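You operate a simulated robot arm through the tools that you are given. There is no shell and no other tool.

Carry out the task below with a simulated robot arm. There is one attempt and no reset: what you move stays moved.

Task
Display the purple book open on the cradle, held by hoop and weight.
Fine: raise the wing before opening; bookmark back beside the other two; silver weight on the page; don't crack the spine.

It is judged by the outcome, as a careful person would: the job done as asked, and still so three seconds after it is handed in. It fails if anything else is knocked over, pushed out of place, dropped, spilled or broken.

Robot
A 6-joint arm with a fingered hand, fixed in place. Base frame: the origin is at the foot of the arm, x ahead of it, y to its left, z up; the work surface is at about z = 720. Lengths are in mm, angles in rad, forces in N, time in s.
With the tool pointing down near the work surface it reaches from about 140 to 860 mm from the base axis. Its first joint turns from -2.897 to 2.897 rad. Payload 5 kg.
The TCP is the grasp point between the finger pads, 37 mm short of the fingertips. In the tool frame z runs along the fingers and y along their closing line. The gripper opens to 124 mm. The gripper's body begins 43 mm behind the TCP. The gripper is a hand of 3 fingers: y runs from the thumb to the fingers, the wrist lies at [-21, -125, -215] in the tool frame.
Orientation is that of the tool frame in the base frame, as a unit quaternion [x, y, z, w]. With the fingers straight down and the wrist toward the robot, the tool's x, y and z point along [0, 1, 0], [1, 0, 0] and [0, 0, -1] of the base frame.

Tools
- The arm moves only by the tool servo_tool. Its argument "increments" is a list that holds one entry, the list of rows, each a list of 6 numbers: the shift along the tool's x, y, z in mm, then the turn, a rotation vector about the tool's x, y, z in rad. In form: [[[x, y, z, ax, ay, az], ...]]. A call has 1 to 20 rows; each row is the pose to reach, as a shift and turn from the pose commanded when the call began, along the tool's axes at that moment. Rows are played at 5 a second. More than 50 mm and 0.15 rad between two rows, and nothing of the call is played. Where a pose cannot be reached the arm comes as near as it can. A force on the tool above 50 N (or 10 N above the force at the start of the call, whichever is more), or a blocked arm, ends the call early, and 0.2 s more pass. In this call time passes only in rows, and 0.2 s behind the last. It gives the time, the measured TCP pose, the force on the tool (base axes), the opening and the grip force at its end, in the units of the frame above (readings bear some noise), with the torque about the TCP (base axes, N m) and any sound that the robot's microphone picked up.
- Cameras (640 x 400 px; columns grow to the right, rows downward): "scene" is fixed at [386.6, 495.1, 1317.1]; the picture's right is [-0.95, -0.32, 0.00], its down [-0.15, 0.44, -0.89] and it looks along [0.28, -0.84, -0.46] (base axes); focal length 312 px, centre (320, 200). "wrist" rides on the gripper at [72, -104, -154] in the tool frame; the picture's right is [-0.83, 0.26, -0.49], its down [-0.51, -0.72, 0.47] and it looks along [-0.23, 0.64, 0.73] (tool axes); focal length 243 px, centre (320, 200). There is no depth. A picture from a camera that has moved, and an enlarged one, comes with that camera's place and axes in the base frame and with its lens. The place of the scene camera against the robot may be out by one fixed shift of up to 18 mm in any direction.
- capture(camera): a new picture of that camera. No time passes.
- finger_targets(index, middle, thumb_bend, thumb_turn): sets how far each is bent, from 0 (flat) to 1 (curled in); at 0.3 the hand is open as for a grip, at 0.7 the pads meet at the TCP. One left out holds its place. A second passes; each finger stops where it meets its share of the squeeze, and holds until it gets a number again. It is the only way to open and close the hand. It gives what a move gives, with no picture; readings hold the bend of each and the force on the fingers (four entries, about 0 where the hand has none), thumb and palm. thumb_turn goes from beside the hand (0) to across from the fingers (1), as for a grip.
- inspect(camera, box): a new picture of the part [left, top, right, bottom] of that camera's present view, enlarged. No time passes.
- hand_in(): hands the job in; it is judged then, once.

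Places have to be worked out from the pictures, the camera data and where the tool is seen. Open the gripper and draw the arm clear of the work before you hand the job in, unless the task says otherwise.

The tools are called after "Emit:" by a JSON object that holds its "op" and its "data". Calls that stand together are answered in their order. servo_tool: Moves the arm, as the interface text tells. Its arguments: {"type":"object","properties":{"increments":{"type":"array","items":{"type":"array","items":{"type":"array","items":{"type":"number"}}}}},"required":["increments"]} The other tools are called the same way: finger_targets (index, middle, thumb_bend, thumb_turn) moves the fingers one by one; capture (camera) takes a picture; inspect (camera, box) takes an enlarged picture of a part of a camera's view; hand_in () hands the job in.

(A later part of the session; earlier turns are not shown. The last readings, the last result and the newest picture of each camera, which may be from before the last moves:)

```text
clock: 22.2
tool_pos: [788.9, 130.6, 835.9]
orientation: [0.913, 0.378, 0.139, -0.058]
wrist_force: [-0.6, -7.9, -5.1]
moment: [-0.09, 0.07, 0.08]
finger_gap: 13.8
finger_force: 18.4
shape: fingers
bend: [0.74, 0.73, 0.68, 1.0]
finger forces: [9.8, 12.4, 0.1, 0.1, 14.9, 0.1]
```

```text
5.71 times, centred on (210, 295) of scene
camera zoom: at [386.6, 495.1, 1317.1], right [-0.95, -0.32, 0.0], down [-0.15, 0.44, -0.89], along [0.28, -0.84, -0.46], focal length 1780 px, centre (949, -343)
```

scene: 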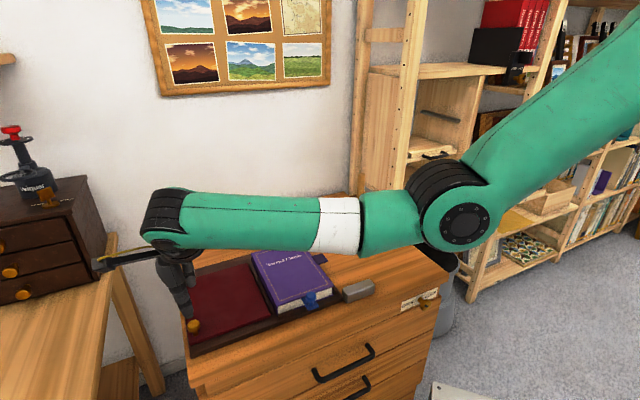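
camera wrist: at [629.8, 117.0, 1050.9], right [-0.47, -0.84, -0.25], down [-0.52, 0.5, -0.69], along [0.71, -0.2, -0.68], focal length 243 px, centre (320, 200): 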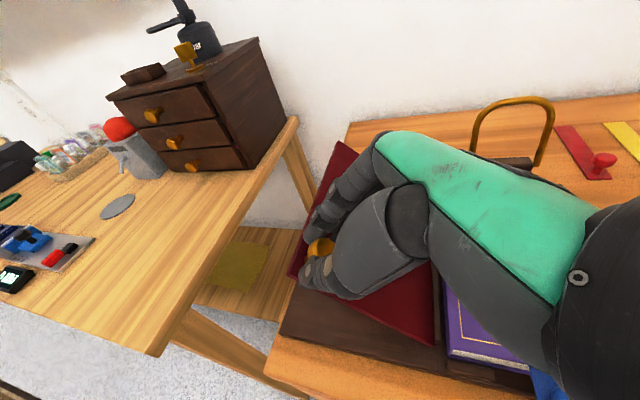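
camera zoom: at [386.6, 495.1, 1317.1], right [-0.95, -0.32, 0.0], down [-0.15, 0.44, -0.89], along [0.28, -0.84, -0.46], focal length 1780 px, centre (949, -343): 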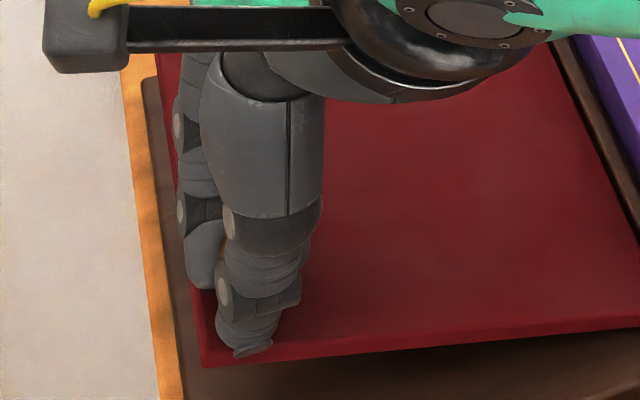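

The fingers wrap the knob well. I'll raise again to about 0.75 rad and read the forces.

Emit:
{"op": "servo_tool", "data": {"increments": [[[-6.2, 0, -15.9, 0, 0.1, 0], [-14.0, 0, -31.1, 0, 0.2, 0], [-23.2, 0, -45.5, 0, 0.3, 0], [-33.8, 0, -58.8, 0, 0.4, 0], [-39.6, 0, -65.1, 0, 0.45, 0], [-39.6, 0, -65.1, 0, 0.45, 0]]]}}

Emit:
{"op": "servo_tool", "data": {"increments": [[[-2.8, 0, -8.0, 0, 0.05, 0], [-2.8, 0, -8.0, 0, 0.05, 0]]]}}

Emit:
{"op": "servo_tool", "data": {"increments": [[[-2.8, 0, -8.0, 0, 0.05, 0], [-2.8, 0, -8.0, 0, 0.05, 0]]]}}

Emit:
{"op": "inspect", "data": {"camera": "scene", "box": [150, 200, 350, 340]}}

```text
clock: 23.6
tool_pos: [747.0, 89.8, 886.8]
orientation: [0.859, 0.356, 0.341, -0.141]
wrist_force: [5.2, 0.9, 2.3]
moment: [0.19, 0.14, 0.23]
finger_gap: 10.9
finger_force: 20.3
shape: fingers
bend: [0.74, 0.73, 0.68, 1.0]
finger forces: [12.0, 9.5, 0.0, 0.1, 19.7, 0.0]
```

```text
clock: 24.2
tool_pos: [742.9, 86.7, 889.4]
orientation: [0.85, 0.354, 0.36, -0.151]
wrist_force: [29.7, 30.6, -14.0]
moment: [0.15, -0.25, 0.26]
finger_gap: 11.5
finger_force: 25.5
shape: fingers
bend: [0.74, 0.73, 0.68, 1.0]
finger forces: [24.3, 10.6, 0.1, 0.0, 16.5, 0.0]
```

```text
clock: 24.5
tool_pos: [742.1, 86.6, 887.8]
orientation: [0.846, 0.353, 0.367, -0.155]
wrist_force: [27.9, 18.8, -17.7]
moment: [-0.02, -0.16, 0.12]
finger_gap: 11.9
finger_force: 24.3
shape: fingers
bend: [0.73, 0.73, 0.68, 1.0]
finger forces: [21.3, 12.6, 0.1, 0.0, 14.6, 0.1]
stopped in row 1: the force on the tool passed its limit at 59 N (the readings are from after the stop); the commanded pose is now the measured one
```

```text
2.86 times, centred on (250, 270) of scene
camera zoom: at [386.6, 495.1, 1317.1], right [-0.95, -0.32, 0.0], down [-0.15, 0.44, -0.89], along [0.28, -0.84, -0.46], focal length 890 px, centre (520, 0)
```

zoom: 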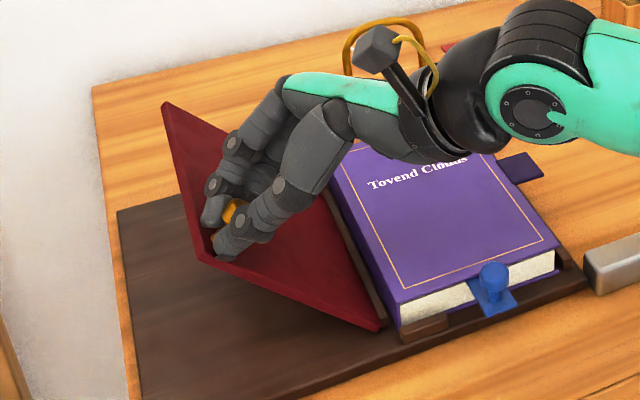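

The wing hits a hard stop (59 N) at about 47° with no click. I'll back off to unload, then loosen the fingers slightly while they still cage the knob's stem, to see safely whether the wing stays up there.

Emit:
{"op": "servo_tool", "data": {"increments": [[[1.3, 0, 4.0, 0, -0.025, 0], [1.3, 0, 4.0, 0, -0.025, 0]]]}}

Emit:
{"op": "inspect", "data": {"camera": "wrist", "box": [260, 200, 400, 310]}}

Emit:
{"op": "inspect", "data": {"camera": "scene", "box": [190, 220, 270, 310]}}

```text
clock: 25.1
tool_pos: [744.2, 87.9, 888.6]
orientation: [0.852, 0.354, 0.357, -0.148]
wrist_force: [9.8, 10.4, -7.4]
moment: [0.1, 0.0, 0.21]
finger_gap: 11.0
finger_force: 21.3
shape: fingers
bend: [0.74, 0.73, 0.68, 1.0]
finger forces: [15.8, 11.6, 0.0, 0.1, 15.3, 0.1]
```

```text
3.64 times, centred on (330, 255) of wrist
camera zoom: at [630.4, 119.4, 1048.3], right [-0.47, -0.85, -0.25], down [-0.53, 0.5, -0.69], along [0.71, -0.2, -0.68], focal length 882 px, centre (284, 0)
```

zoom: 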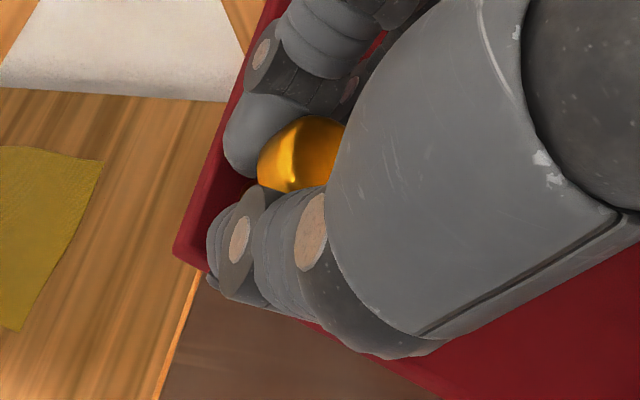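

```text
4.44 times, centred on (230, 265) of scene
camera zoom: at [386.6, 495.1, 1317.1], right [-0.95, -0.32, 0.0], down [-0.15, 0.44, -0.89], along [0.28, -0.84, -0.46], focal length 1385 px, centre (720, -89)
```

zoom: 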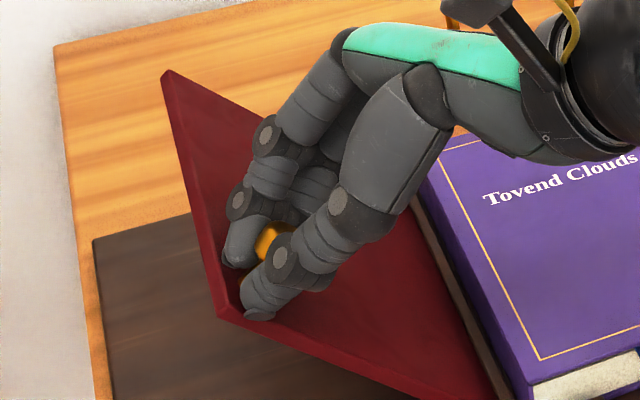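

The fingertips are under the knob head and caging the stem. I'll back off the stop a bit more, then loosen slightly with the head still trapped.

Emit:
{"op": "servo_tool", "data": {"increments": [[[1.0, 0, 3.5, 0, -0.02, 0], [1.0, 0, 3.5, 0, -0.02, 0]]]}}

Emit:
{"op": "finger_targets", "data": {"index": 0.69, "middle": 0.69, "thumb_bend": 0.64}}

Emit:
{"op": "inspect", "data": {"camera": "wrist", "box": [260, 200, 400, 310]}}

Emit:
{"op": "inspect", "data": {"camera": "scene", "box": [150, 200, 350, 340]}}

```text
clock: 25.7
tool_pos: [747.0, 90.1, 888.5]
orientation: [0.855, 0.356, 0.349, -0.146]
wrist_force: [2.2, -0.3, -3.0]
moment: [0.19, 0.18, 0.23]
finger_gap: 10.4
finger_force: 21.0
shape: fingers
bend: [0.74, 0.73, 0.68, 1.0]
finger forces: [12.2, 11.5, 0.1, 0.0, 18.5, 0.1]
```

```text
clock: 26.7
tool_pos: [746.7, 90.6, 887.9]
orientation: [0.854, 0.356, 0.35, -0.146]
wrist_force: [3.0, 1.4, 2.0]
moment: [0.02, -0.09, -0.03]
finger_gap: 18.7
finger_force: 2.1
shape: fingers
bend: [0.68, 0.69, 0.64, 1.0]
finger forces: [3.2, 0.5, 0.1, 0.0, 0.1, 0.1]
```

```text
3.64 times, centred on (330, 255) of wrist
camera zoom: at [634.4, 123.5, 1048.7], right [-0.47, -0.85, -0.23], down [-0.54, 0.49, -0.69], along [0.7, -0.2, -0.69], focal length 882 px, centre (284, 0)
```

zoom: 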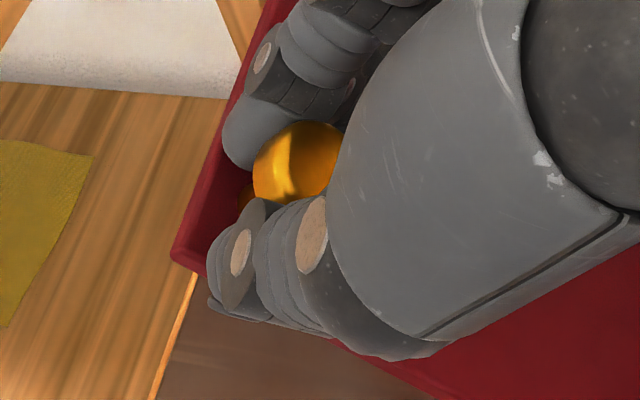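

```text
2.86 times, centred on (250, 270) of scene
camera zoom: at [386.6, 495.1, 1317.1], right [-0.95, -0.32, 0.0], down [-0.15, 0.44, -0.89], along [0.28, -0.84, -0.46], focal length 890 px, centre (520, 0)
```

zoom: 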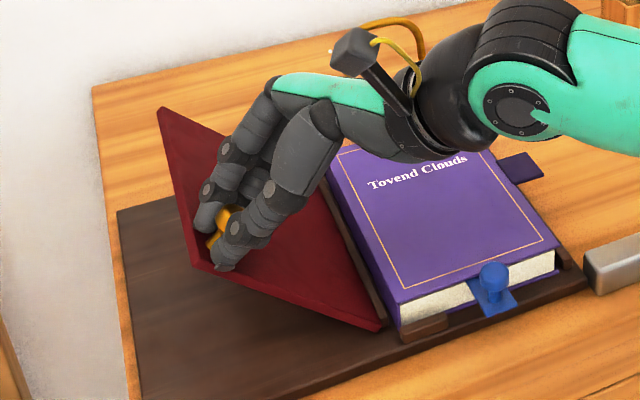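

With the grip loosened the wing is still up, but it may just be hanging on the index finger. I'll lower the hand about 5 mm along the arc and see whether the wing follows.

Emit:
{"op": "servo_tool", "data": {"increments": [[[1.6, 0, 5.2, 0, -0.03, 0], [1.6, 0, 5.2, 0, -0.03, 0], [1.6, 0, 5.2, 0, -0.03, 0]]]}}

Emit:
{"op": "inspect", "data": {"camera": "wrist", "box": [260, 200, 400, 310]}}

Emit:
{"op": "inspect", "data": {"camera": "scene", "box": [150, 200, 350, 340]}}

```text
clock: 27.5
tool_pos: [749.8, 93.1, 885.7]
orientation: [0.86, 0.358, 0.335, -0.141]
wrist_force: [0.6, -1.1, 1.7]
moment: [-0.01, -0.05, -0.04]
finger_gap: 19.2
finger_force: 2.7
shape: fingers
bend: [0.68, 0.69, 0.64, 1.0]
finger forces: [4.2, 0.2, 0.1, 0.0, 0.2, 0.0]
```

```text
3.64 times, centred on (330, 255) of wrist
camera zoom: at [640.9, 129.9, 1047.8], right [-0.48, -0.85, -0.2], down [-0.55, 0.47, -0.69], along [0.68, -0.22, -0.7], focal length 882 px, centre (284, 0)
```

zoom: 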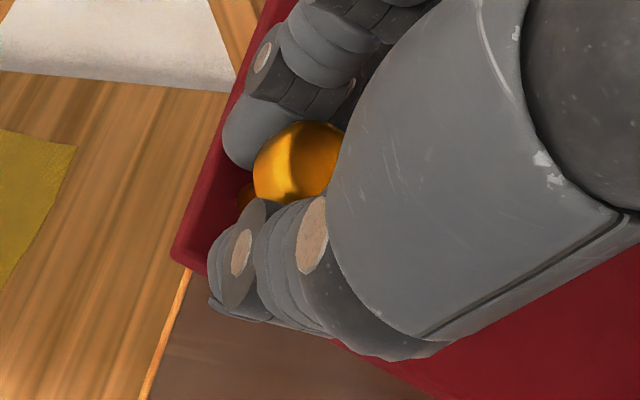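

```text
2.86 times, centred on (250, 270) of scene
camera zoom: at [386.6, 495.1, 1317.1], right [-0.95, -0.32, 0.0], down [-0.15, 0.44, -0.89], along [0.28, -0.84, -0.46], focal length 890 px, centre (520, 0)
```

zoom: 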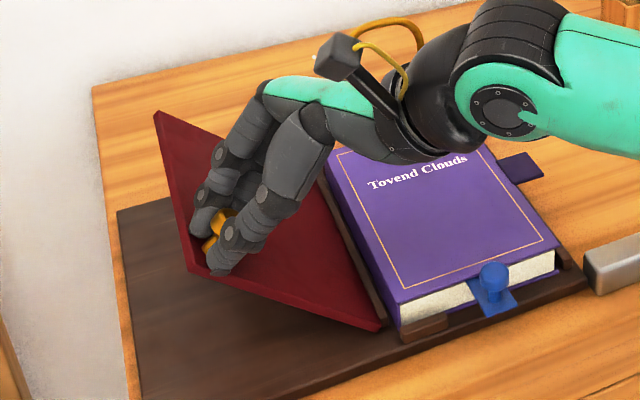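

The load suggests the wing may be resisting being lowered rather than hanging. I'll loosen a hair more so nothing pinches sideways, with the head still larger than the gap, and look again.

Emit:
{"op": "finger_targets", "data": {"index": 0.67, "middle": 0.68, "thumb_bend": 0.64}}

Emit:
{"op": "servo_tool", "data": {"increments": [[[0, 0, 2, 0, 0, 0], [0, 0, 4, 0, 0, 0], [0, 0, 4, 0, 0, 0]]]}}

Emit:
{"op": "inspect", "data": {"camera": "wrist", "box": [260, 200, 400, 310]}}

Emit:
{"op": "inspect", "data": {"camera": "scene", "box": [150, 200, 350, 340]}}

```text
clock: 28.5
tool_pos: [748.7, 93.3, 885.2]
orientation: [0.86, 0.357, 0.336, -0.14]
wrist_force: [0.3, 0.8, 1.3]
moment: [0.05, -0.08, 0.05]
finger_gap: 19.5
finger_force: 1.8
shape: fingers
bend: [0.68, 0.68, 0.64, 1.0]
finger forces: [3.3, 0.0, 0.1, 0.0, 0.2, 0.1]
```

```text
clock: 29.3
tool_pos: [752.1, 95.5, 882.9]
orientation: [0.86, 0.357, 0.336, -0.14]
wrist_force: [-0.2, 0.5, 2.7]
moment: [0.04, -0.05, 0.04]
finger_gap: 20.0
finger_force: 2.4
shape: fingers
bend: [0.68, 0.68, 0.64, 1.0]
finger forces: [2.8, 0.0, 0.0, 0.0, 0.4, 0.1]
```

```text
3.64 times, centred on (330, 255) of wrist
camera zoom: at [643.1, 131.8, 1044.7], right [-0.48, -0.85, -0.2], down [-0.55, 0.47, -0.69], along [0.68, -0.22, -0.7], focal length 882 px, centre (284, 0)
```

zoom: 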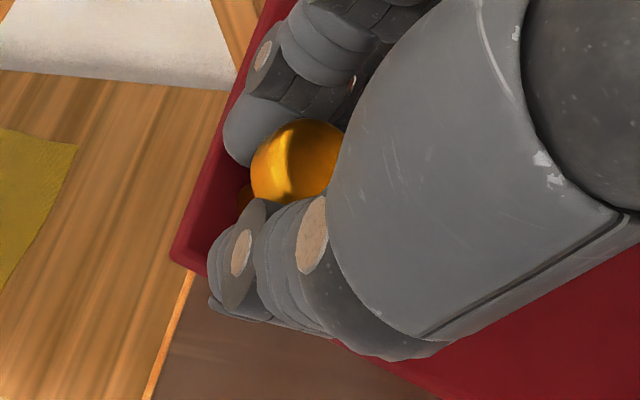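

```text
2.86 times, centred on (250, 270) of scene
camera zoom: at [386.6, 495.1, 1317.1], right [-0.95, -0.32, 0.0], down [-0.15, 0.44, -0.89], along [0.28, -0.84, -0.46], focal length 890 px, centre (520, 0)
```

zoom: 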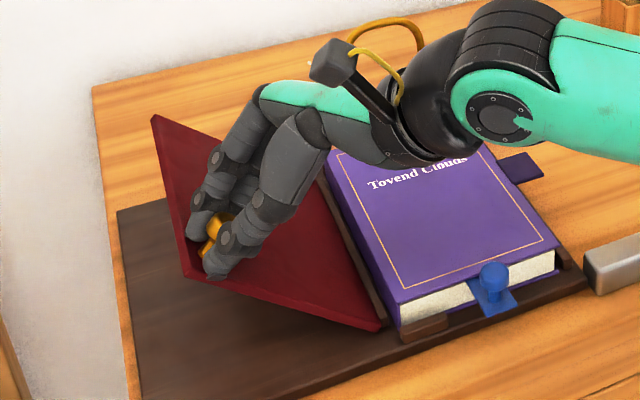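

The wing moved because my fingertips were pushing its surface (+2.7 N on the hand), so it resists going down and isn't hanging. I'll lift the fingertips off by 3 mm, loosen the index, and see if it stays.

Emit:
{"op": "servo_tool", "data": {"increments": [[[0, 0, -2, 0, 0, 0], [0, 0, -4, 0, 0, 0], [0, 0, -4, 0, 0, 0]]]}}

Emit:
{"op": "finger_targets", "data": {"index": 0.655, "middle": 0.67, "thumb_bend": 0.64}}

Emit:
{"op": "inspect", "data": {"camera": "wrist", "box": [260, 200, 400, 310]}}

Emit:
{"op": "inspect", "data": {"camera": "scene", "box": [150, 200, 350, 340]}}

```text
clock: 30.1
tool_pos: [749.4, 94.3, 884.2]
orientation: [0.86, 0.358, 0.335, -0.141]
wrist_force: [-0.2, -0.5, 1.9]
moment: [0.01, -0.03, 0.0]
finger_gap: 20.2
finger_force: 1.3
shape: fingers
bend: [0.67, 0.68, 0.64, 1.0]
finger forces: [3.1, 0.1, 0.1, 0.1, 0.1, 0.0]
```

```text
clock: 31.1
tool_pos: [750.2, 93.1, 885.0]
orientation: [0.86, 0.358, 0.336, -0.141]
wrist_force: [-1.1, 0.7, 1.2]
moment: [0.03, 0.04, 0.03]
finger_gap: 22.5
finger_force: 1.0
shape: fingers
bend: [0.66, 0.67, 0.64, 1.0]
finger forces: [1.7, 0.1, 0.1, 0.1, 0.0, 0.0]
```

```text
3.64 times, centred on (330, 255) of wrist
camera zoom: at [640.9, 130.6, 1047.0], right [-0.48, -0.85, -0.2], down [-0.55, 0.47, -0.69], along [0.68, -0.22, -0.7], focal length 882 px, centre (284, 0)
```

zoom: 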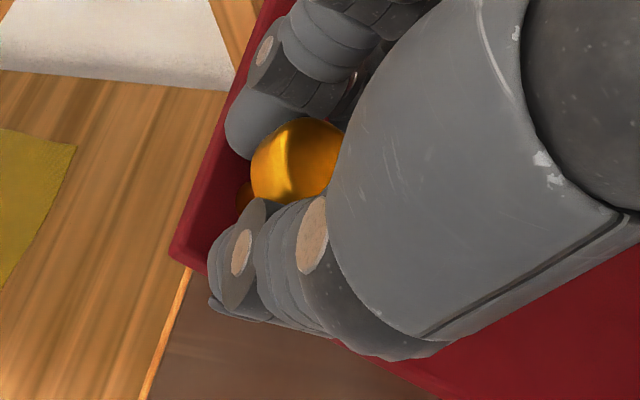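

```text
2.86 times, centred on (250, 270) of scene
camera zoom: at [386.6, 495.1, 1317.1], right [-0.95, -0.32, 0.0], down [-0.15, 0.44, -0.89], along [0.28, -0.84, -0.46], focal length 890 px, centre (520, 0)
```

zoom: 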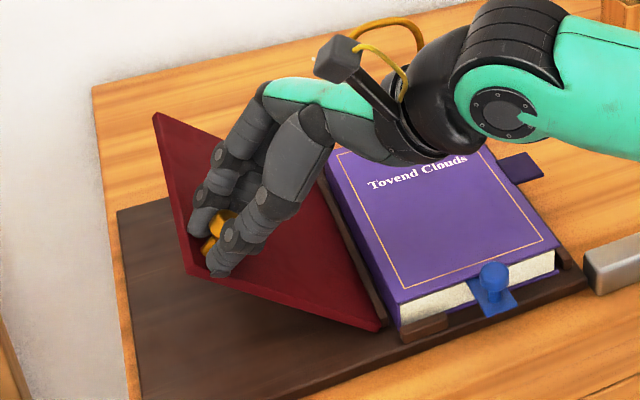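

The forces have stayed slightly upward on the hand, as if the wing pushes up against my fingertips, perhaps a toggle spring. I'll raise the loosened cage along the arc in small steps and see if the wing follows up to the stop by itself.

Emit:
{"op": "servo_tool", "data": {"increments": [[[-1.0, 0, -3.2, 0, 0.02, 0], [-2.0, 0, -6.4, 0, 0.04, 0], [-2.0, 0, -6.4, 0, 0.04, 0]]]}}

Emit:
{"op": "servo_tool", "data": {"increments": [[[-1.0, 0, -3.2, 0, 0.02, 0], [-2.0, 0, -6.4, 0, 0.04, 0], [-2.0, 0, -6.4, 0, 0.04, 0]]]}}

Emit:
{"op": "inspect", "data": {"camera": "wrist", "box": [260, 200, 400, 310]}}

Emit:
{"op": "inspect", "data": {"camera": "scene", "box": [150, 200, 350, 340]}}

```text
clock: 31.9
tool_pos: [745.0, 88.0, 889.7]
orientation: [0.853, 0.355, 0.353, -0.148]
wrist_force: [0.2, 0.9, -1.2]
moment: [0.03, -0.02, -0.03]
finger_gap: 23.6
finger_force: 0.3
shape: fingers
bend: [0.65, 0.67, 0.64, 1.0]
finger forces: [0.2, 0.1, 0.0, 0.0, 0.7, 0.0]
```

```text
clock: 32.7
tool_pos: [740.7, 84.9, 891.0]
orientation: [0.846, 0.352, 0.37, -0.155]
wrist_force: [0.6, 0.8, -1.8]
moment: [0.02, -0.05, 0.01]
finger_gap: 24.9
finger_force: 1.6
shape: fingers
bend: [0.65, 0.67, 0.63, 1.0]
finger forces: [1.0, 0.6, 0.0, 0.0, 1.1, 0.1]
```

```text
3.64 times, centred on (330, 255) of wrist
camera zoom: at [623.5, 112.6, 1048.9], right [-0.47, -0.84, -0.28], down [-0.51, 0.51, -0.69], along [0.72, -0.18, -0.67], focal length 882 px, centre (284, 0)
```

zoom: 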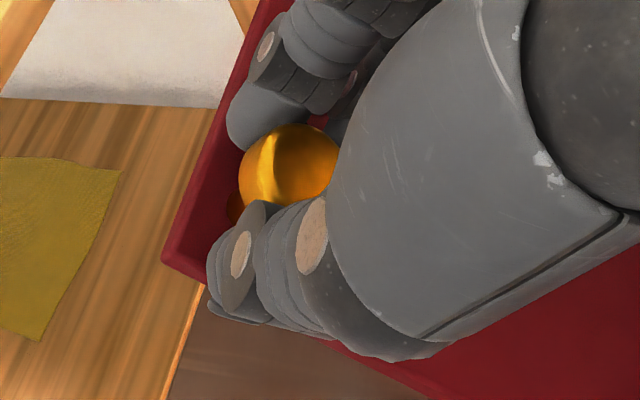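

```text
2.86 times, centred on (250, 270) of scene
camera zoom: at [386.6, 495.1, 1317.1], right [-0.95, -0.32, 0.0], down [-0.15, 0.44, -0.89], along [0.28, -0.84, -0.46], focal length 890 px, centre (520, 0)
```

zoom: 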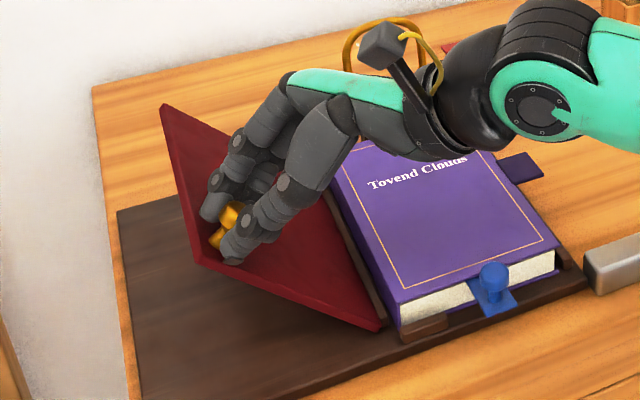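

The load now reverses sign (about +1.2 N going down, −1.7 N going up), which looks like friction with a few mm of play in the cage. I'll move to the middle of that play; if all contact forces vanish and the wing doesn't move, it is holding itself.

Emit:
{"op": "servo_tool", "data": {"increments": [[[0.4, 0, 1.4, 0, -0.008, 0], [0.8, 0, 2.8, 0, -0.016, 0], [0.8, 0, 2.8, 0, -0.016, 0], [0.8, 0, 2.8, 0, -0.016, 0]]]}}

Emit:
{"op": "inspect", "data": {"camera": "wrist", "box": [260, 200, 400, 310]}}

Emit:
{"op": "inspect", "data": {"camera": "scene", "box": [150, 200, 350, 340]}}

```text
clock: 33.7
tool_pos: [743.1, 85.5, 889.9]
orientation: [0.849, 0.352, 0.364, -0.152]
wrist_force: [-0.1, 0.5, -2.3]
moment: [-0.04, 0.03, 0.02]
finger_gap: 25.3
finger_force: 1.5
shape: fingers
bend: [0.65, 0.67, 0.63, 1.0]
finger forces: [0.4, 0.7, 0.1, 0.0, 1.4, 0.0]
```

```text
3.64 times, centred on (330, 255) of wrist
camera zoom: at [627.9, 116.2, 1049.0], right [-0.47, -0.84, -0.26], down [-0.52, 0.5, -0.69], along [0.71, -0.19, -0.67], focal length 882 px, centre (284, 0)
```

zoom: 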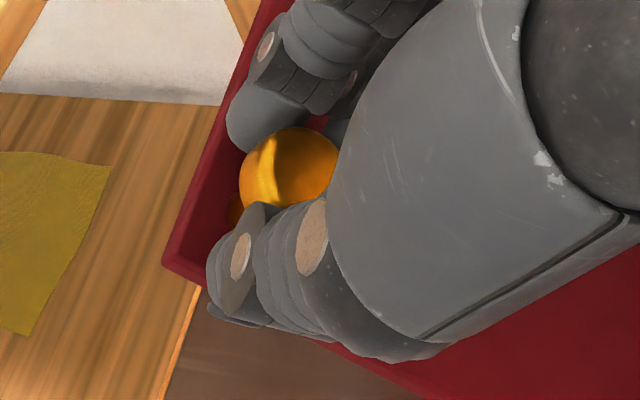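

```text
2.86 times, centred on (250, 270) of scene
camera zoom: at [386.6, 495.1, 1317.1], right [-0.95, -0.32, 0.0], down [-0.15, 0.44, -0.89], along [0.28, -0.84, -0.46], focal length 890 px, centre (520, 0)
```

zoom: 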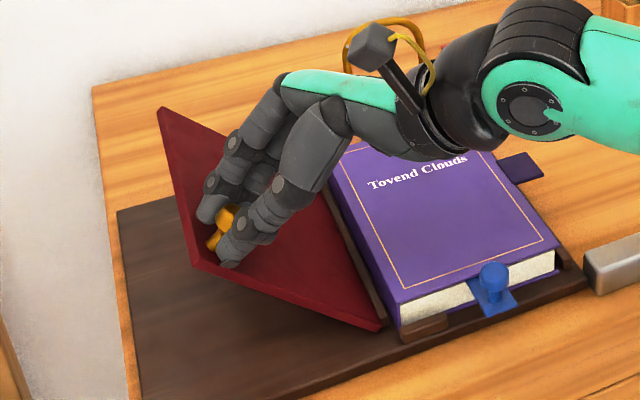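

The wing followed the hand down while hanging on the fingers, so it is not holding itself here. I'll look closely at the hinge area and under the wing for a prop or catch.

Emit:
{"op": "inspect", "data": {"camera": "scene", "box": [240, 250, 310, 320]}}

Emit:
{"op": "inspect", "data": {"camera": "scene", "box": [180, 250, 300, 350]}}

Emit:
{"op": "inspect", "data": {"camera": "wrist", "box": [270, 260, 560, 400]}}

```text
5.71 times, centred on (275, 285) of scene
camera zoom: at [386.6, 495.1, 1317.1], right [-0.95, -0.32, 0.0], down [-0.15, 0.44, -0.89], along [0.28, -0.84, -0.46], focal length 1780 px, centre (577, -286)
```

zoom: 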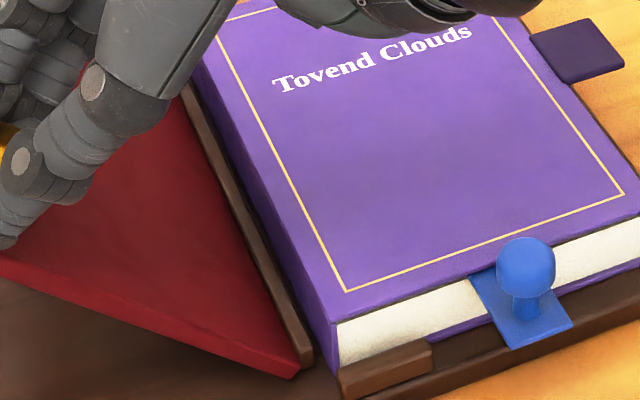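

```text
4.00 times, centred on (240, 300) of scene
camera zoom: at [386.6, 495.1, 1317.1], right [-0.95, -0.32, 0.0], down [-0.15, 0.44, -0.89], along [0.28, -0.84, -0.46], focal length 1246 px, centre (640, -200)
```

zoom: 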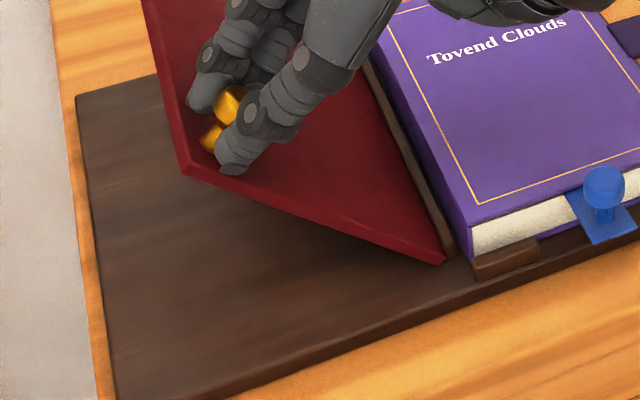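

```text
2.21 times, centred on (415, 330) of wrist
camera zoom: at [627.9, 116.2, 1049.0], right [-0.47, -0.84, -0.26], down [-0.52, 0.5, -0.69], along [0.71, -0.19, -0.67], focal length 535 px, centre (110, -87)
```

zoom: 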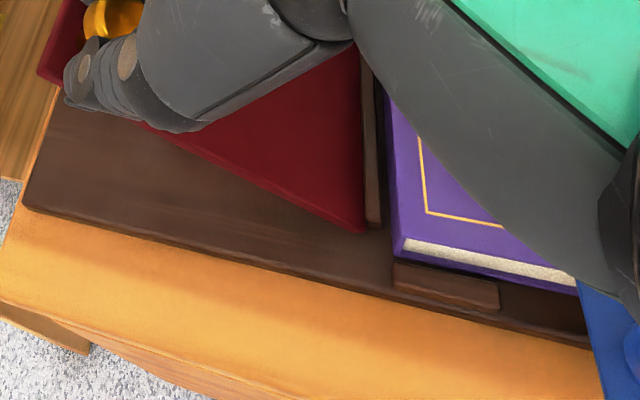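

I see no prop. A detent might exist right at the hard stop, and each time I pulled the wing away with a firm grip. I'll pull the caged knob fully to the stop, then ease down within the cage's play and watch.

Emit:
{"op": "servo_tool", "data": {"increments": [[[-0.8, 0, -2.8, 0, 0.016, 0], [-1.6, 0, -5.6, 0, 0.032, 0], [-2.4, 0, -8.0, 0, 0.05, 0], [-2.4, 0, -8.0, 0, 0.05, 0]]]}}

Emit:
{"op": "inspect", "data": {"camera": "scene", "box": [150, 200, 350, 340]}}

Emit:
{"op": "inspect", "data": {"camera": "wrist", "box": [260, 200, 400, 310]}}

```text
clock: 34.7
tool_pos: [739.2, 82.9, 893.6]
orientation: [0.84, 0.348, 0.384, -0.162]
wrist_force: [3.1, 2.0, -3.1]
moment: [0.0, 0.0, 0.02]
finger_gap: 26.6
finger_force: 2.5
shape: fingers
bend: [0.64, 0.66, 0.63, 1.0]
finger forces: [1.6, 1.6, 0.0, 0.0, 1.6, 0.1]
```

```text
2.86 times, centred on (250, 270) of scene
camera zoom: at [386.6, 495.1, 1317.1], right [-0.95, -0.32, 0.0], down [-0.15, 0.44, -0.89], along [0.28, -0.84, -0.46], focal length 890 px, centre (520, 0)
```

zoom: 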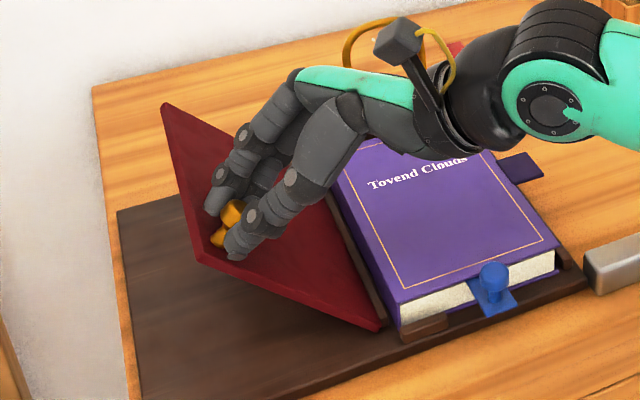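

```text
3.64 times, centred on (330, 255) of wrist
camera zoom: at [617.2, 105.9, 1049.4], right [-0.46, -0.83, -0.31], down [-0.49, 0.53, -0.69], along [0.74, -0.16, -0.65], focal length 882 px, centre (284, 0)
```

zoom: 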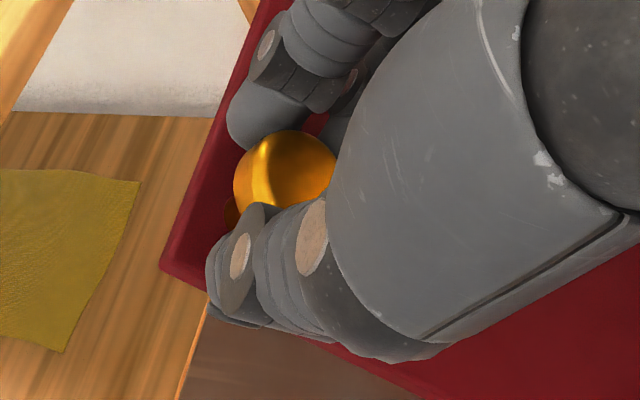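

The wing is at the stop now, with the head gently wedged in the fingers. I'll ease down 3 mm and see whether the wing stays at the stop.

Emit:
{"op": "servo_tool", "data": {"increments": [[[0.5, 0, 1.6, 0, -0.01, 0], [1.0, 0, 3.2, 0, -0.02, 0], [1.5, 0, 4.8, 0, -0.03, 0], [1.5, 0, 4.8, 0, -0.03, 0]]]}}

Emit:
{"op": "inspect", "data": {"camera": "scene", "box": [150, 200, 350, 340]}}

Emit:
{"op": "inspect", "data": {"camera": "wrist", "box": [260, 200, 400, 310]}}

```text
clock: 35.7
tool_pos: [741.9, 84.4, 890.8]
orientation: [0.846, 0.351, 0.371, -0.155]
wrist_force: [1.4, 0.4, -0.1]
moment: [0.0, -0.03, -0.03]
finger_gap: 26.3
finger_force: 2.0
shape: fingers
bend: [0.64, 0.66, 0.63, 1.0]
finger forces: [1.5, 1.2, 0.0, 0.0, 1.1, 0.1]
```

```text
2.86 times, centred on (250, 270) of scene
camera zoom: at [386.6, 495.1, 1317.1], right [-0.95, -0.32, 0.0], down [-0.15, 0.44, -0.89], along [0.28, -0.84, -0.46], focal length 890 px, centre (520, 0)
```

zoom: 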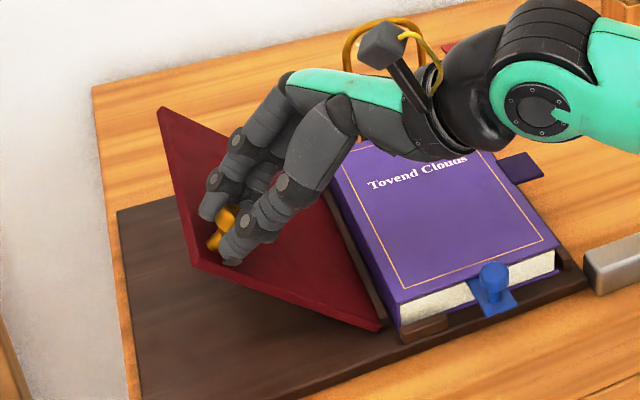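

```text
3.64 times, centred on (330, 255) of wrist
camera zoom: at [623.6, 112.7, 1049.1], right [-0.47, -0.84, -0.28], down [-0.51, 0.51, -0.69], along [0.72, -0.18, -0.67], focal length 882 px, centre (284, 0)
```

zoom: 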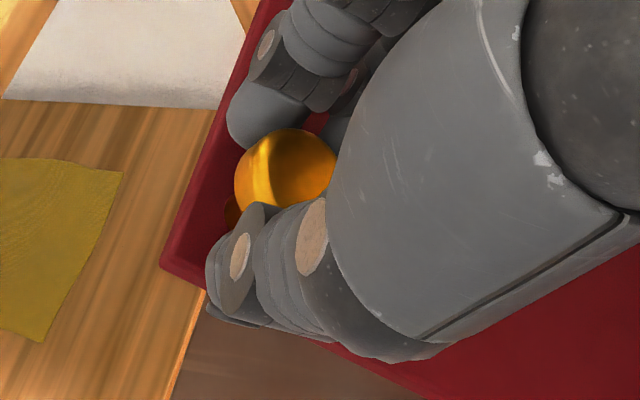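

Re-reading the loads against tilt shows a pattern: they're positive (pushing up) at or below 0.75 rad and negative above 0.78. So there seems to be a detent the wing settles into at about 0.765 rad (≈44–45°). I'll bring it there and ease the fingers open slightly.

Emit:
{"op": "servo_tool", "data": {"increments": [[[1.0, 0, 3.3, 0, -0.02, 0], [2.0, 0, 6.5, 0, -0.04, 0], [3.0, 0, 9.8, 0, -0.06, 0], [3.0, 0, 9.8, 0, -0.06, 0]]]}}

Emit:
{"op": "inspect", "data": {"camera": "scene", "box": [150, 200, 350, 340]}}

Emit:
{"op": "inspect", "data": {"camera": "wrist", "box": [260, 200, 400, 310]}}

```text
clock: 36.7
tool_pos: [748.0, 90.4, 887.9]
orientation: [0.856, 0.355, 0.347, -0.145]
wrist_force: [0.7, 0.6, 0.7]
moment: [0.01, -0.01, -0.02]
finger_gap: 23.9
finger_force: 0.2
shape: fingers
bend: [0.65, 0.67, 0.64, 1.0]
finger forces: [0.0, 0.1, 0.0, 0.0, 0.1, 0.0]
```

```text
2.86 times, centred on (250, 270) of scene
camera zoom: at [386.6, 495.1, 1317.1], right [-0.95, -0.32, 0.0], down [-0.15, 0.44, -0.89], along [0.28, -0.84, -0.46], focal length 890 px, centre (520, 0)
```

zoom: 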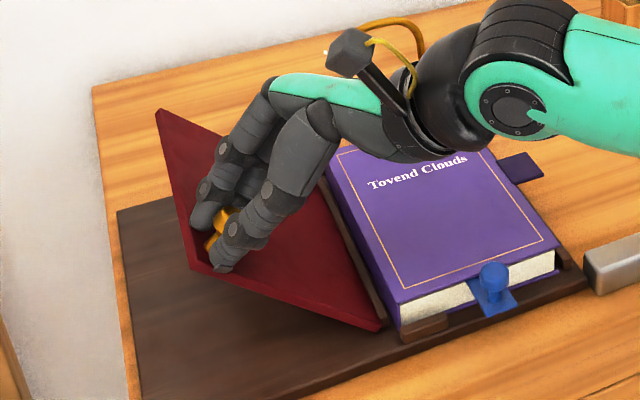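

```text
3.64 times, centred on (330, 255) of wrist
camera zoom: at [636.2, 125.5, 1049.1], right [-0.48, -0.85, -0.22], down [-0.54, 0.48, -0.69], along [0.7, -0.21, -0.69], focal length 882 px, centre (284, 0)
```

zoom: 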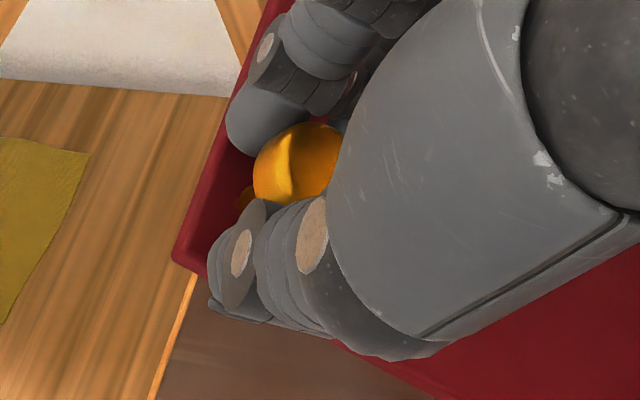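

All finger and wrist forces are now zero and the wing stays up by itself. I'll open the hand fully around the knob and check.

Emit:
{"op": "finger_targets", "data": {"index": 0.55, "middle": 0.55, "thumb_bend": 0.55}}

Emit:
{"op": "inspect", "data": {"camera": "scene", "box": [150, 200, 350, 340]}}

```text
clock: 37.7
tool_pos: [748.7, 91.5, 887.7]
orientation: [0.856, 0.356, 0.347, -0.145]
wrist_force: [-1.4, -0.6, 0.3]
moment: [-0.02, 0.02, -0.03]
finger_gap: 51.3
finger_force: 0.8
shape: fingers
bend: [0.55, 0.56, 0.55, 1.0]
finger forces: [0.0, 1.4, 0.0, 0.1, 0.1, 0.1]
```

```text
2.86 times, centred on (250, 270) of scene
camera zoom: at [386.6, 495.1, 1317.1], right [-0.95, -0.32, 0.0], down [-0.15, 0.44, -0.89], along [0.28, -0.84, -0.46], focal length 890 px, centre (520, 0)
```

zoom: 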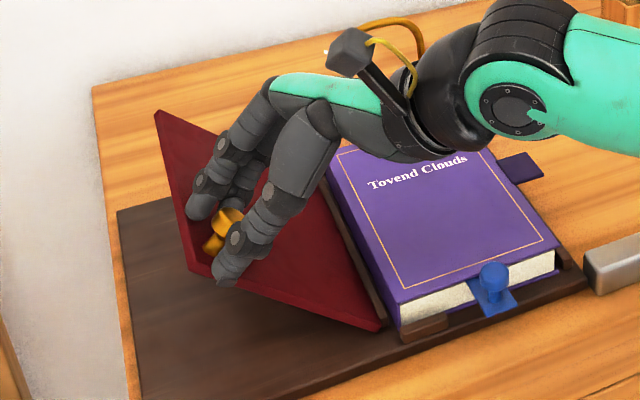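

The wing holds at about 44°. I'll retreat straight off along the wing's normal, then look.

Emit:
{"op": "servo_tool", "data": {"increments": [[[0, 0, -5, 0, 0, 0], [0, 0, -12, 0, 0, 0], [0, 0, -25, 0, 0, 0], [0, 0, -45, 0, 0, 0], [0, 0, -70, 0, 0, 0], [0, 0, -100, 0, 0, 0]]]}}

Emit:
{"op": "capture", "data": {"camera": "scene"}}

Emit:
{"op": "capture", "data": {"camera": "wrist"}}

```text
clock: 39.1
tool_pos: [700.5, 42.6, 958.4]
orientation: [0.856, 0.356, 0.346, -0.145]
wrist_force: [-0.2, -0.1, 0.3]
moment: [0.0, 0.05, -0.02]
finger_gap: 51.6
finger_force: 0.1
shape: fingers
bend: [0.55, 0.55, 0.55, 1.0]
finger forces: [0.0, 0.1, 0.0, 0.0, 0.0, 0.0]
```

```text
taken
```

scene: 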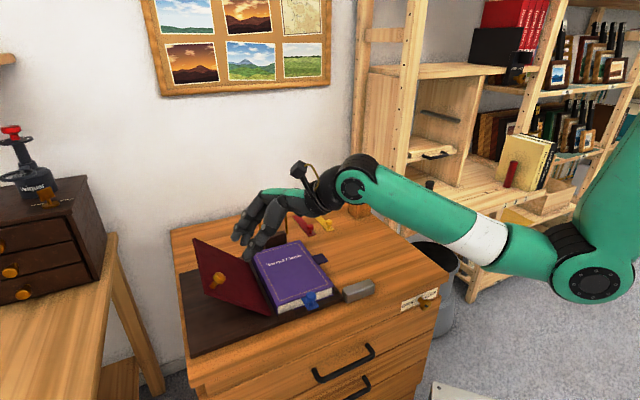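

```text
taken
camera wrist: at [588.8, 76.7, 1119.2], right [-0.48, -0.85, -0.22], down [-0.54, 0.48, -0.69], along [0.7, -0.21, -0.69], focal length 243 px, centre (320, 200)
```

wrist: 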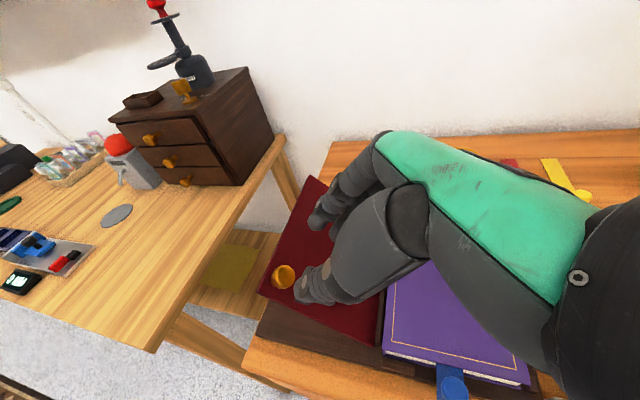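

The wing stands on its own at roughly 44°. Next is the cover: I'll bring the hand back to vertical above the tab (W≈325, H≈551), keeping high, and check the view.

Emit:
{"op": "servo_tool", "data": {"increments": [[[-24.1, 14.3, -23.1, 0, -0.1275, 0], [-48.2, 28.7, -46.3, 0, -0.255, 0], [-72.3, 43, -69.4, 0, -0.3825, 0], [-96.4, 57.3, -92.5, 0, -0.51, 0], [-120.5, 71.7, -115.7, 0, -0.6375, 0], [-144.6, 86, -138.8, 0, -0.765, 0]]]}}

Emit:
{"op": "capture", "data": {"camera": "scene"}}

Emit:
{"op": "capture", "data": {"camera": "wrist"}}

```text
clock: 40.5
tool_pos: [618.7, -161.7, 957.1]
orientation: [0.923, 0.385, 0.001, -0.001]
wrist_force: [0.2, 0.0, 0.0]
moment: [-0.04, 0.0, 0.05]
finger_gap: 51.7
finger_force: 0.0
shape: fingers
bend: [0.55, 0.55, 0.55, 1.0]
finger forces: [0.1, 0.1, 0.0, 0.0, 0.0, 0.0]
```

```text
taken
```

scene: 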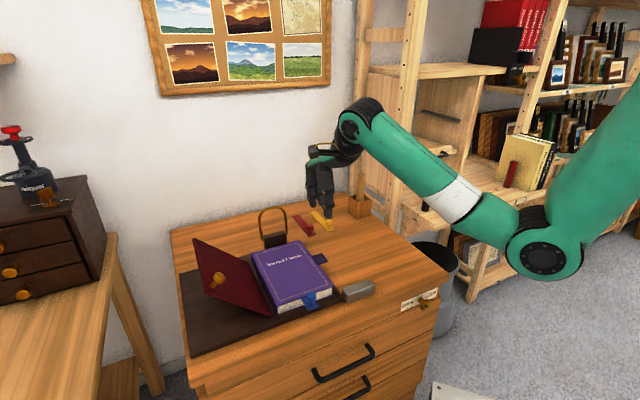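

```text
taken
camera wrist: at [596.7, -37.1, 1111.8], right [-0.4, -0.78, 0.49], down [-0.87, 0.15, -0.47], along [0.29, -0.61, -0.73], focal length 243 px, centre (320, 200)
```

wrist: 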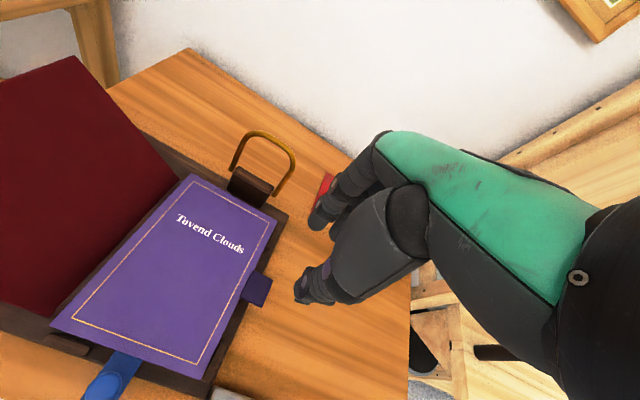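

The tab is clearly visible. I'll zoom in to refine its position and check its height and thickness.

Emit:
{"op": "inspect", "data": {"camera": "wrist", "box": [200, 240, 330, 321]}}

Emit:
{"op": "inspect", "data": {"camera": "scene", "box": [290, 235, 350, 305]}}

Emit:
{"op": "inspect", "data": {"camera": "wrist", "box": [40, 300, 240, 400]}}

```text
4.92 times, centred on (265, 280) of wrist
camera zoom: at [596.7, -37.1, 1111.8], right [-0.4, -0.78, 0.49], down [-0.87, 0.15, -0.47], along [0.29, -0.61, -0.73], focal length 1194 px, centre (591, -196)
```

zoom: 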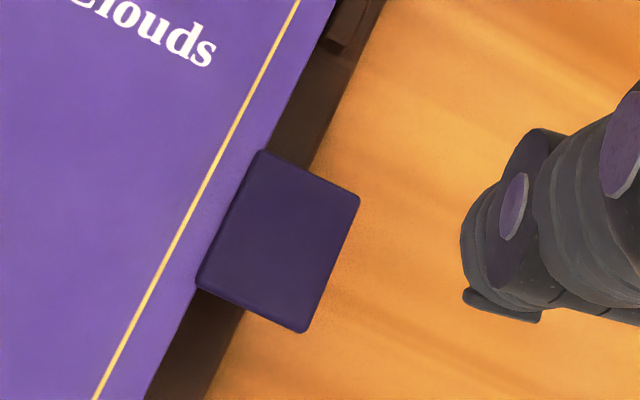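

```text
5.71 times, centred on (320, 270) of scene
camera zoom: at [386.6, 495.1, 1317.1], right [-0.95, -0.32, 0.0], down [-0.15, 0.44, -0.89], along [0.28, -0.84, -0.46], focal length 1780 px, centre (320, -200)
```

zoom: 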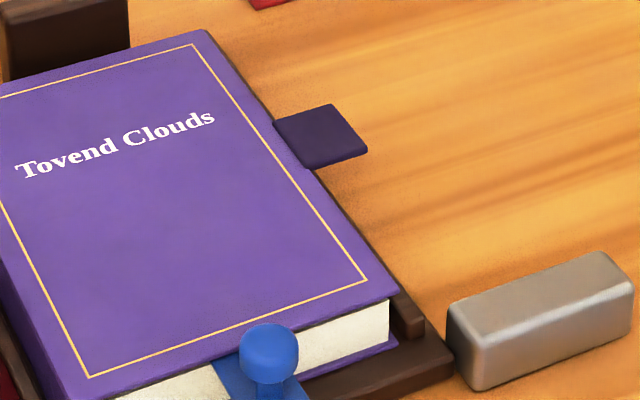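

```text
3.20 times, centred on (140, 350) of wrist
camera zoom: at [596.7, -37.1, 1111.8], right [-0.4, -0.78, 0.49], down [-0.87, 0.15, -0.47], along [0.29, -0.61, -0.73], focal length 776 px, centre (896, -280)
```

zoom: 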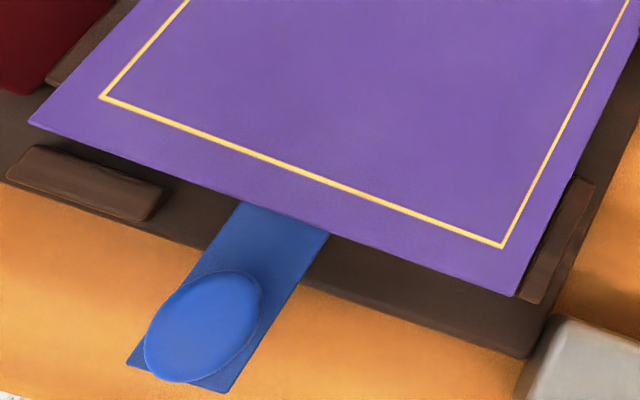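

The tab spans W 314–345, H 532–571, at Z≈768. I'll open a bit wider and descend so the fingertips pass either side of it, just outboard of the cover edge.

Emit:
{"op": "finger_targets", "data": {"index": 0.51, "middle": 0.51, "thumb_bend": 0.51}}

Emit:
{"op": "servo_tool", "data": {"increments": [[[-2, 0, 30, 0, 0, 0], [-2, 0, 60, 0, 0, 0], [-2, 0, 90, 0, 0, 0], [-2, 0, 115, 0, 0, 0], [-2, 0, 130, 0, 0, 0]]]}}

Emit:
{"op": "inspect", "data": {"camera": "wrist", "box": [220, 180, 380, 320]}}

Emit:
{"op": "inspect", "data": {"camera": "scene", "box": [270, 200, 370, 300]}}

```text
clock: 41.5
tool_pos: [619.0, -161.6, 957.7]
orientation: [0.923, 0.385, 0.003, -0.002]
wrist_force: [-0.7, -0.2, 0.5]
moment: [0.0, 0.0, 0.02]
finger_gap: 63.9
finger_force: 0.2
shape: fingers
bend: [0.51, 0.51, 0.51, 1.0]
finger forces: [0.0, 0.0, 0.0, 0.0, 0.0, 0.1]
```

```text
clock: 42.7
tool_pos: [616.9, -161.8, 827.6]
orientation: [0.923, 0.384, 0.002, -0.001]
wrist_force: [-0.1, -0.2, 0.9]
moment: [-0.01, -0.03, 0.0]
finger_gap: 64.0
finger_force: 0.0
shape: fingers
bend: [0.51, 0.51, 0.51, 1.0]
finger forces: [0.1, 0.1, 0.0, 0.0, 0.0, 0.0]
```

```text
2.86 times, centred on (300, 250) of wrist
camera zoom: at [594.6, -36.3, 982.0], right [-0.4, -0.78, 0.49], down [-0.87, 0.15, -0.47], along [0.29, -0.61, -0.73], focal length 693 px, centre (377, 57)
```

zoom: 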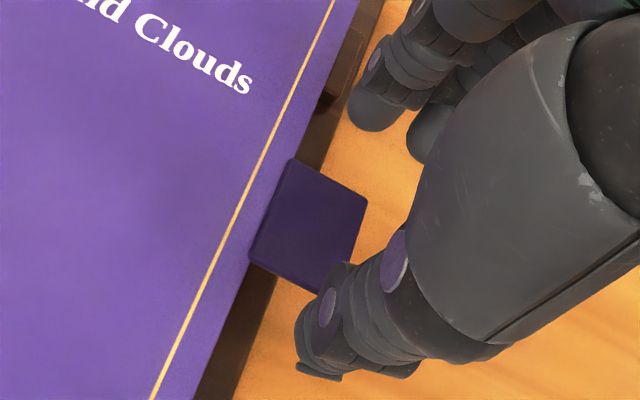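

```text
4.00 times, centred on (320, 250) of scene
camera zoom: at [386.6, 495.1, 1317.1], right [-0.95, -0.32, 0.0], down [-0.15, 0.44, -0.89], along [0.28, -0.84, -0.46], focal length 1246 px, centre (320, 0)
```

zoom: 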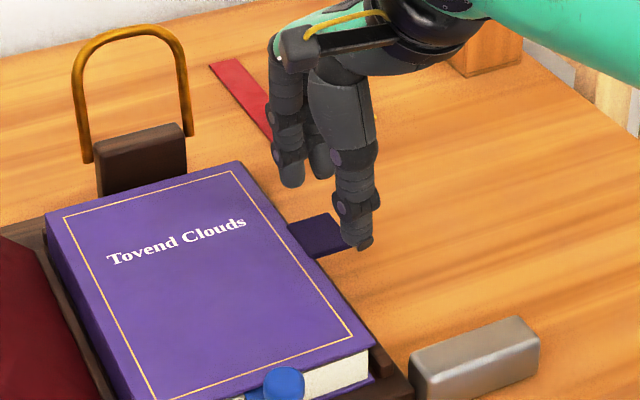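

The tab will fall between the thumb and fingers. I'll descend the remaining 38 mm slowly.

Emit:
{"op": "servo_tool", "data": {"increments": [[[-1, 0.5, 10, 0, 0, 0], [-1, 1, 20, 0, 0, 0], [-1, 1, 29, 0, 0, 0], [-1, 1, 36, 0, 0, 0], [-1, 1, 38, 0, 0, 0]]]}}

Emit:
{"op": "inspect", "data": {"camera": "wrist", "box": [220, 180, 380, 320]}}

Emit:
{"op": "inspect", "data": {"camera": "scene", "box": [270, 200, 370, 300]}}

```text
clock: 43.9
tool_pos: [616.2, -162.6, 790.3]
orientation: [0.923, 0.384, 0.002, -0.001]
wrist_force: [-0.1, -0.5, 0.1]
moment: [0.01, -0.04, 0.03]
finger_gap: 64.0
finger_force: 0.0
shape: fingers
bend: [0.51, 0.51, 0.51, 1.0]
finger forces: [0.0, 0.0, 0.0, 0.0, 0.1, 0.0]
```

```text
2.86 times, centred on (300, 250) of wrist
camera zoom: at [594.6, -37.7, 944.2], right [-0.4, -0.78, 0.49], down [-0.87, 0.15, -0.47], along [0.29, -0.61, -0.73], focal length 693 px, centre (377, 57)
```

zoom: 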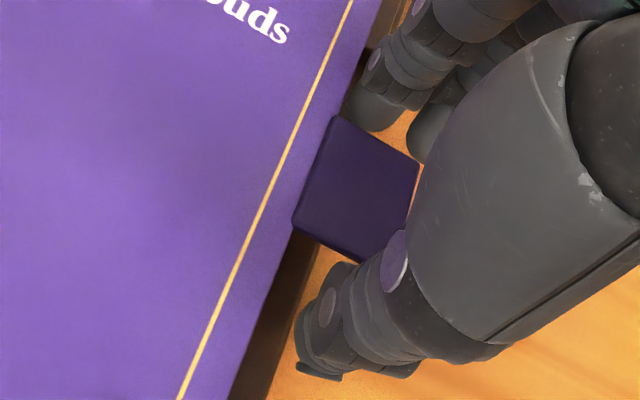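

```text
4.00 times, centred on (320, 250) of scene
camera zoom: at [386.6, 495.1, 1317.1], right [-0.95, -0.32, 0.0], down [-0.15, 0.44, -0.89], along [0.28, -0.84, -0.46], focal length 1246 px, centre (320, 0)
```

zoom: 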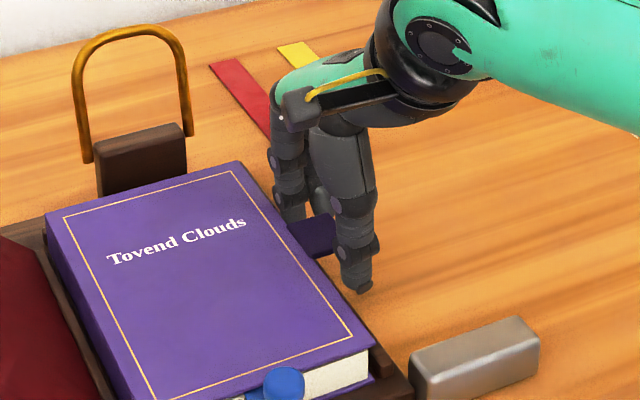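

The tab is between thumb and fingers. I'll close for a moderate pinch on the tab's side edges.

Emit:
{"op": "finger_targets", "data": {"index": 0.66, "middle": 0.66, "thumb_bend": 0.66}}

Emit:
{"op": "inspect", "data": {"camera": "wrist", "box": [220, 180, 380, 320]}}

Emit:
{"op": "inspect", "data": {"camera": "scene", "box": [270, 200, 370, 300]}}

```text
clock: 44.9
tool_pos: [615.7, -161.9, 789.8]
orientation: [0.923, 0.384, 0.001, -0.001]
wrist_force: [-0.9, -0.6, -1.2]
moment: [-0.02, 0.03, -0.12]
finger_gap: 38.3
finger_force: 8.8
shape: fingers
bend: [0.6, 0.64, 0.6, 1.0]
finger forces: [6.6, 2.4, 0.1, 0.1, 8.9, 0.1]
```

```text
2.86 times, centred on (300, 250) of wrist
camera zoom: at [594.6, -37.7, 944.3], right [-0.4, -0.78, 0.49], down [-0.87, 0.15, -0.47], along [0.29, -0.61, -0.73], focal length 693 px, centre (377, 57)
```

zoom: 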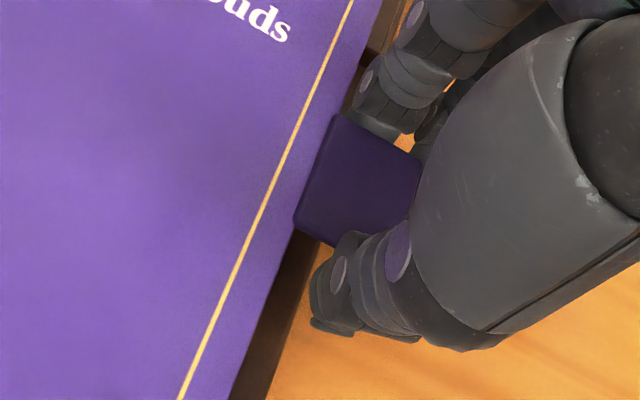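

```text
4.00 times, centred on (320, 250) of scene
camera zoom: at [386.6, 495.1, 1317.1], right [-0.95, -0.32, 0.0], down [-0.15, 0.44, -0.89], along [0.28, -0.84, -0.46], focal length 1246 px, centre (320, 0)
```

zoom: 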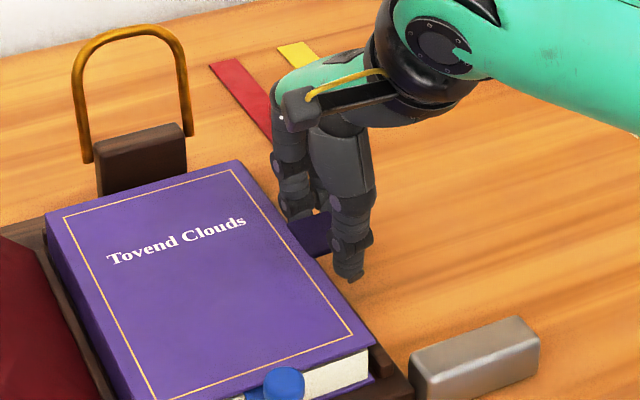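

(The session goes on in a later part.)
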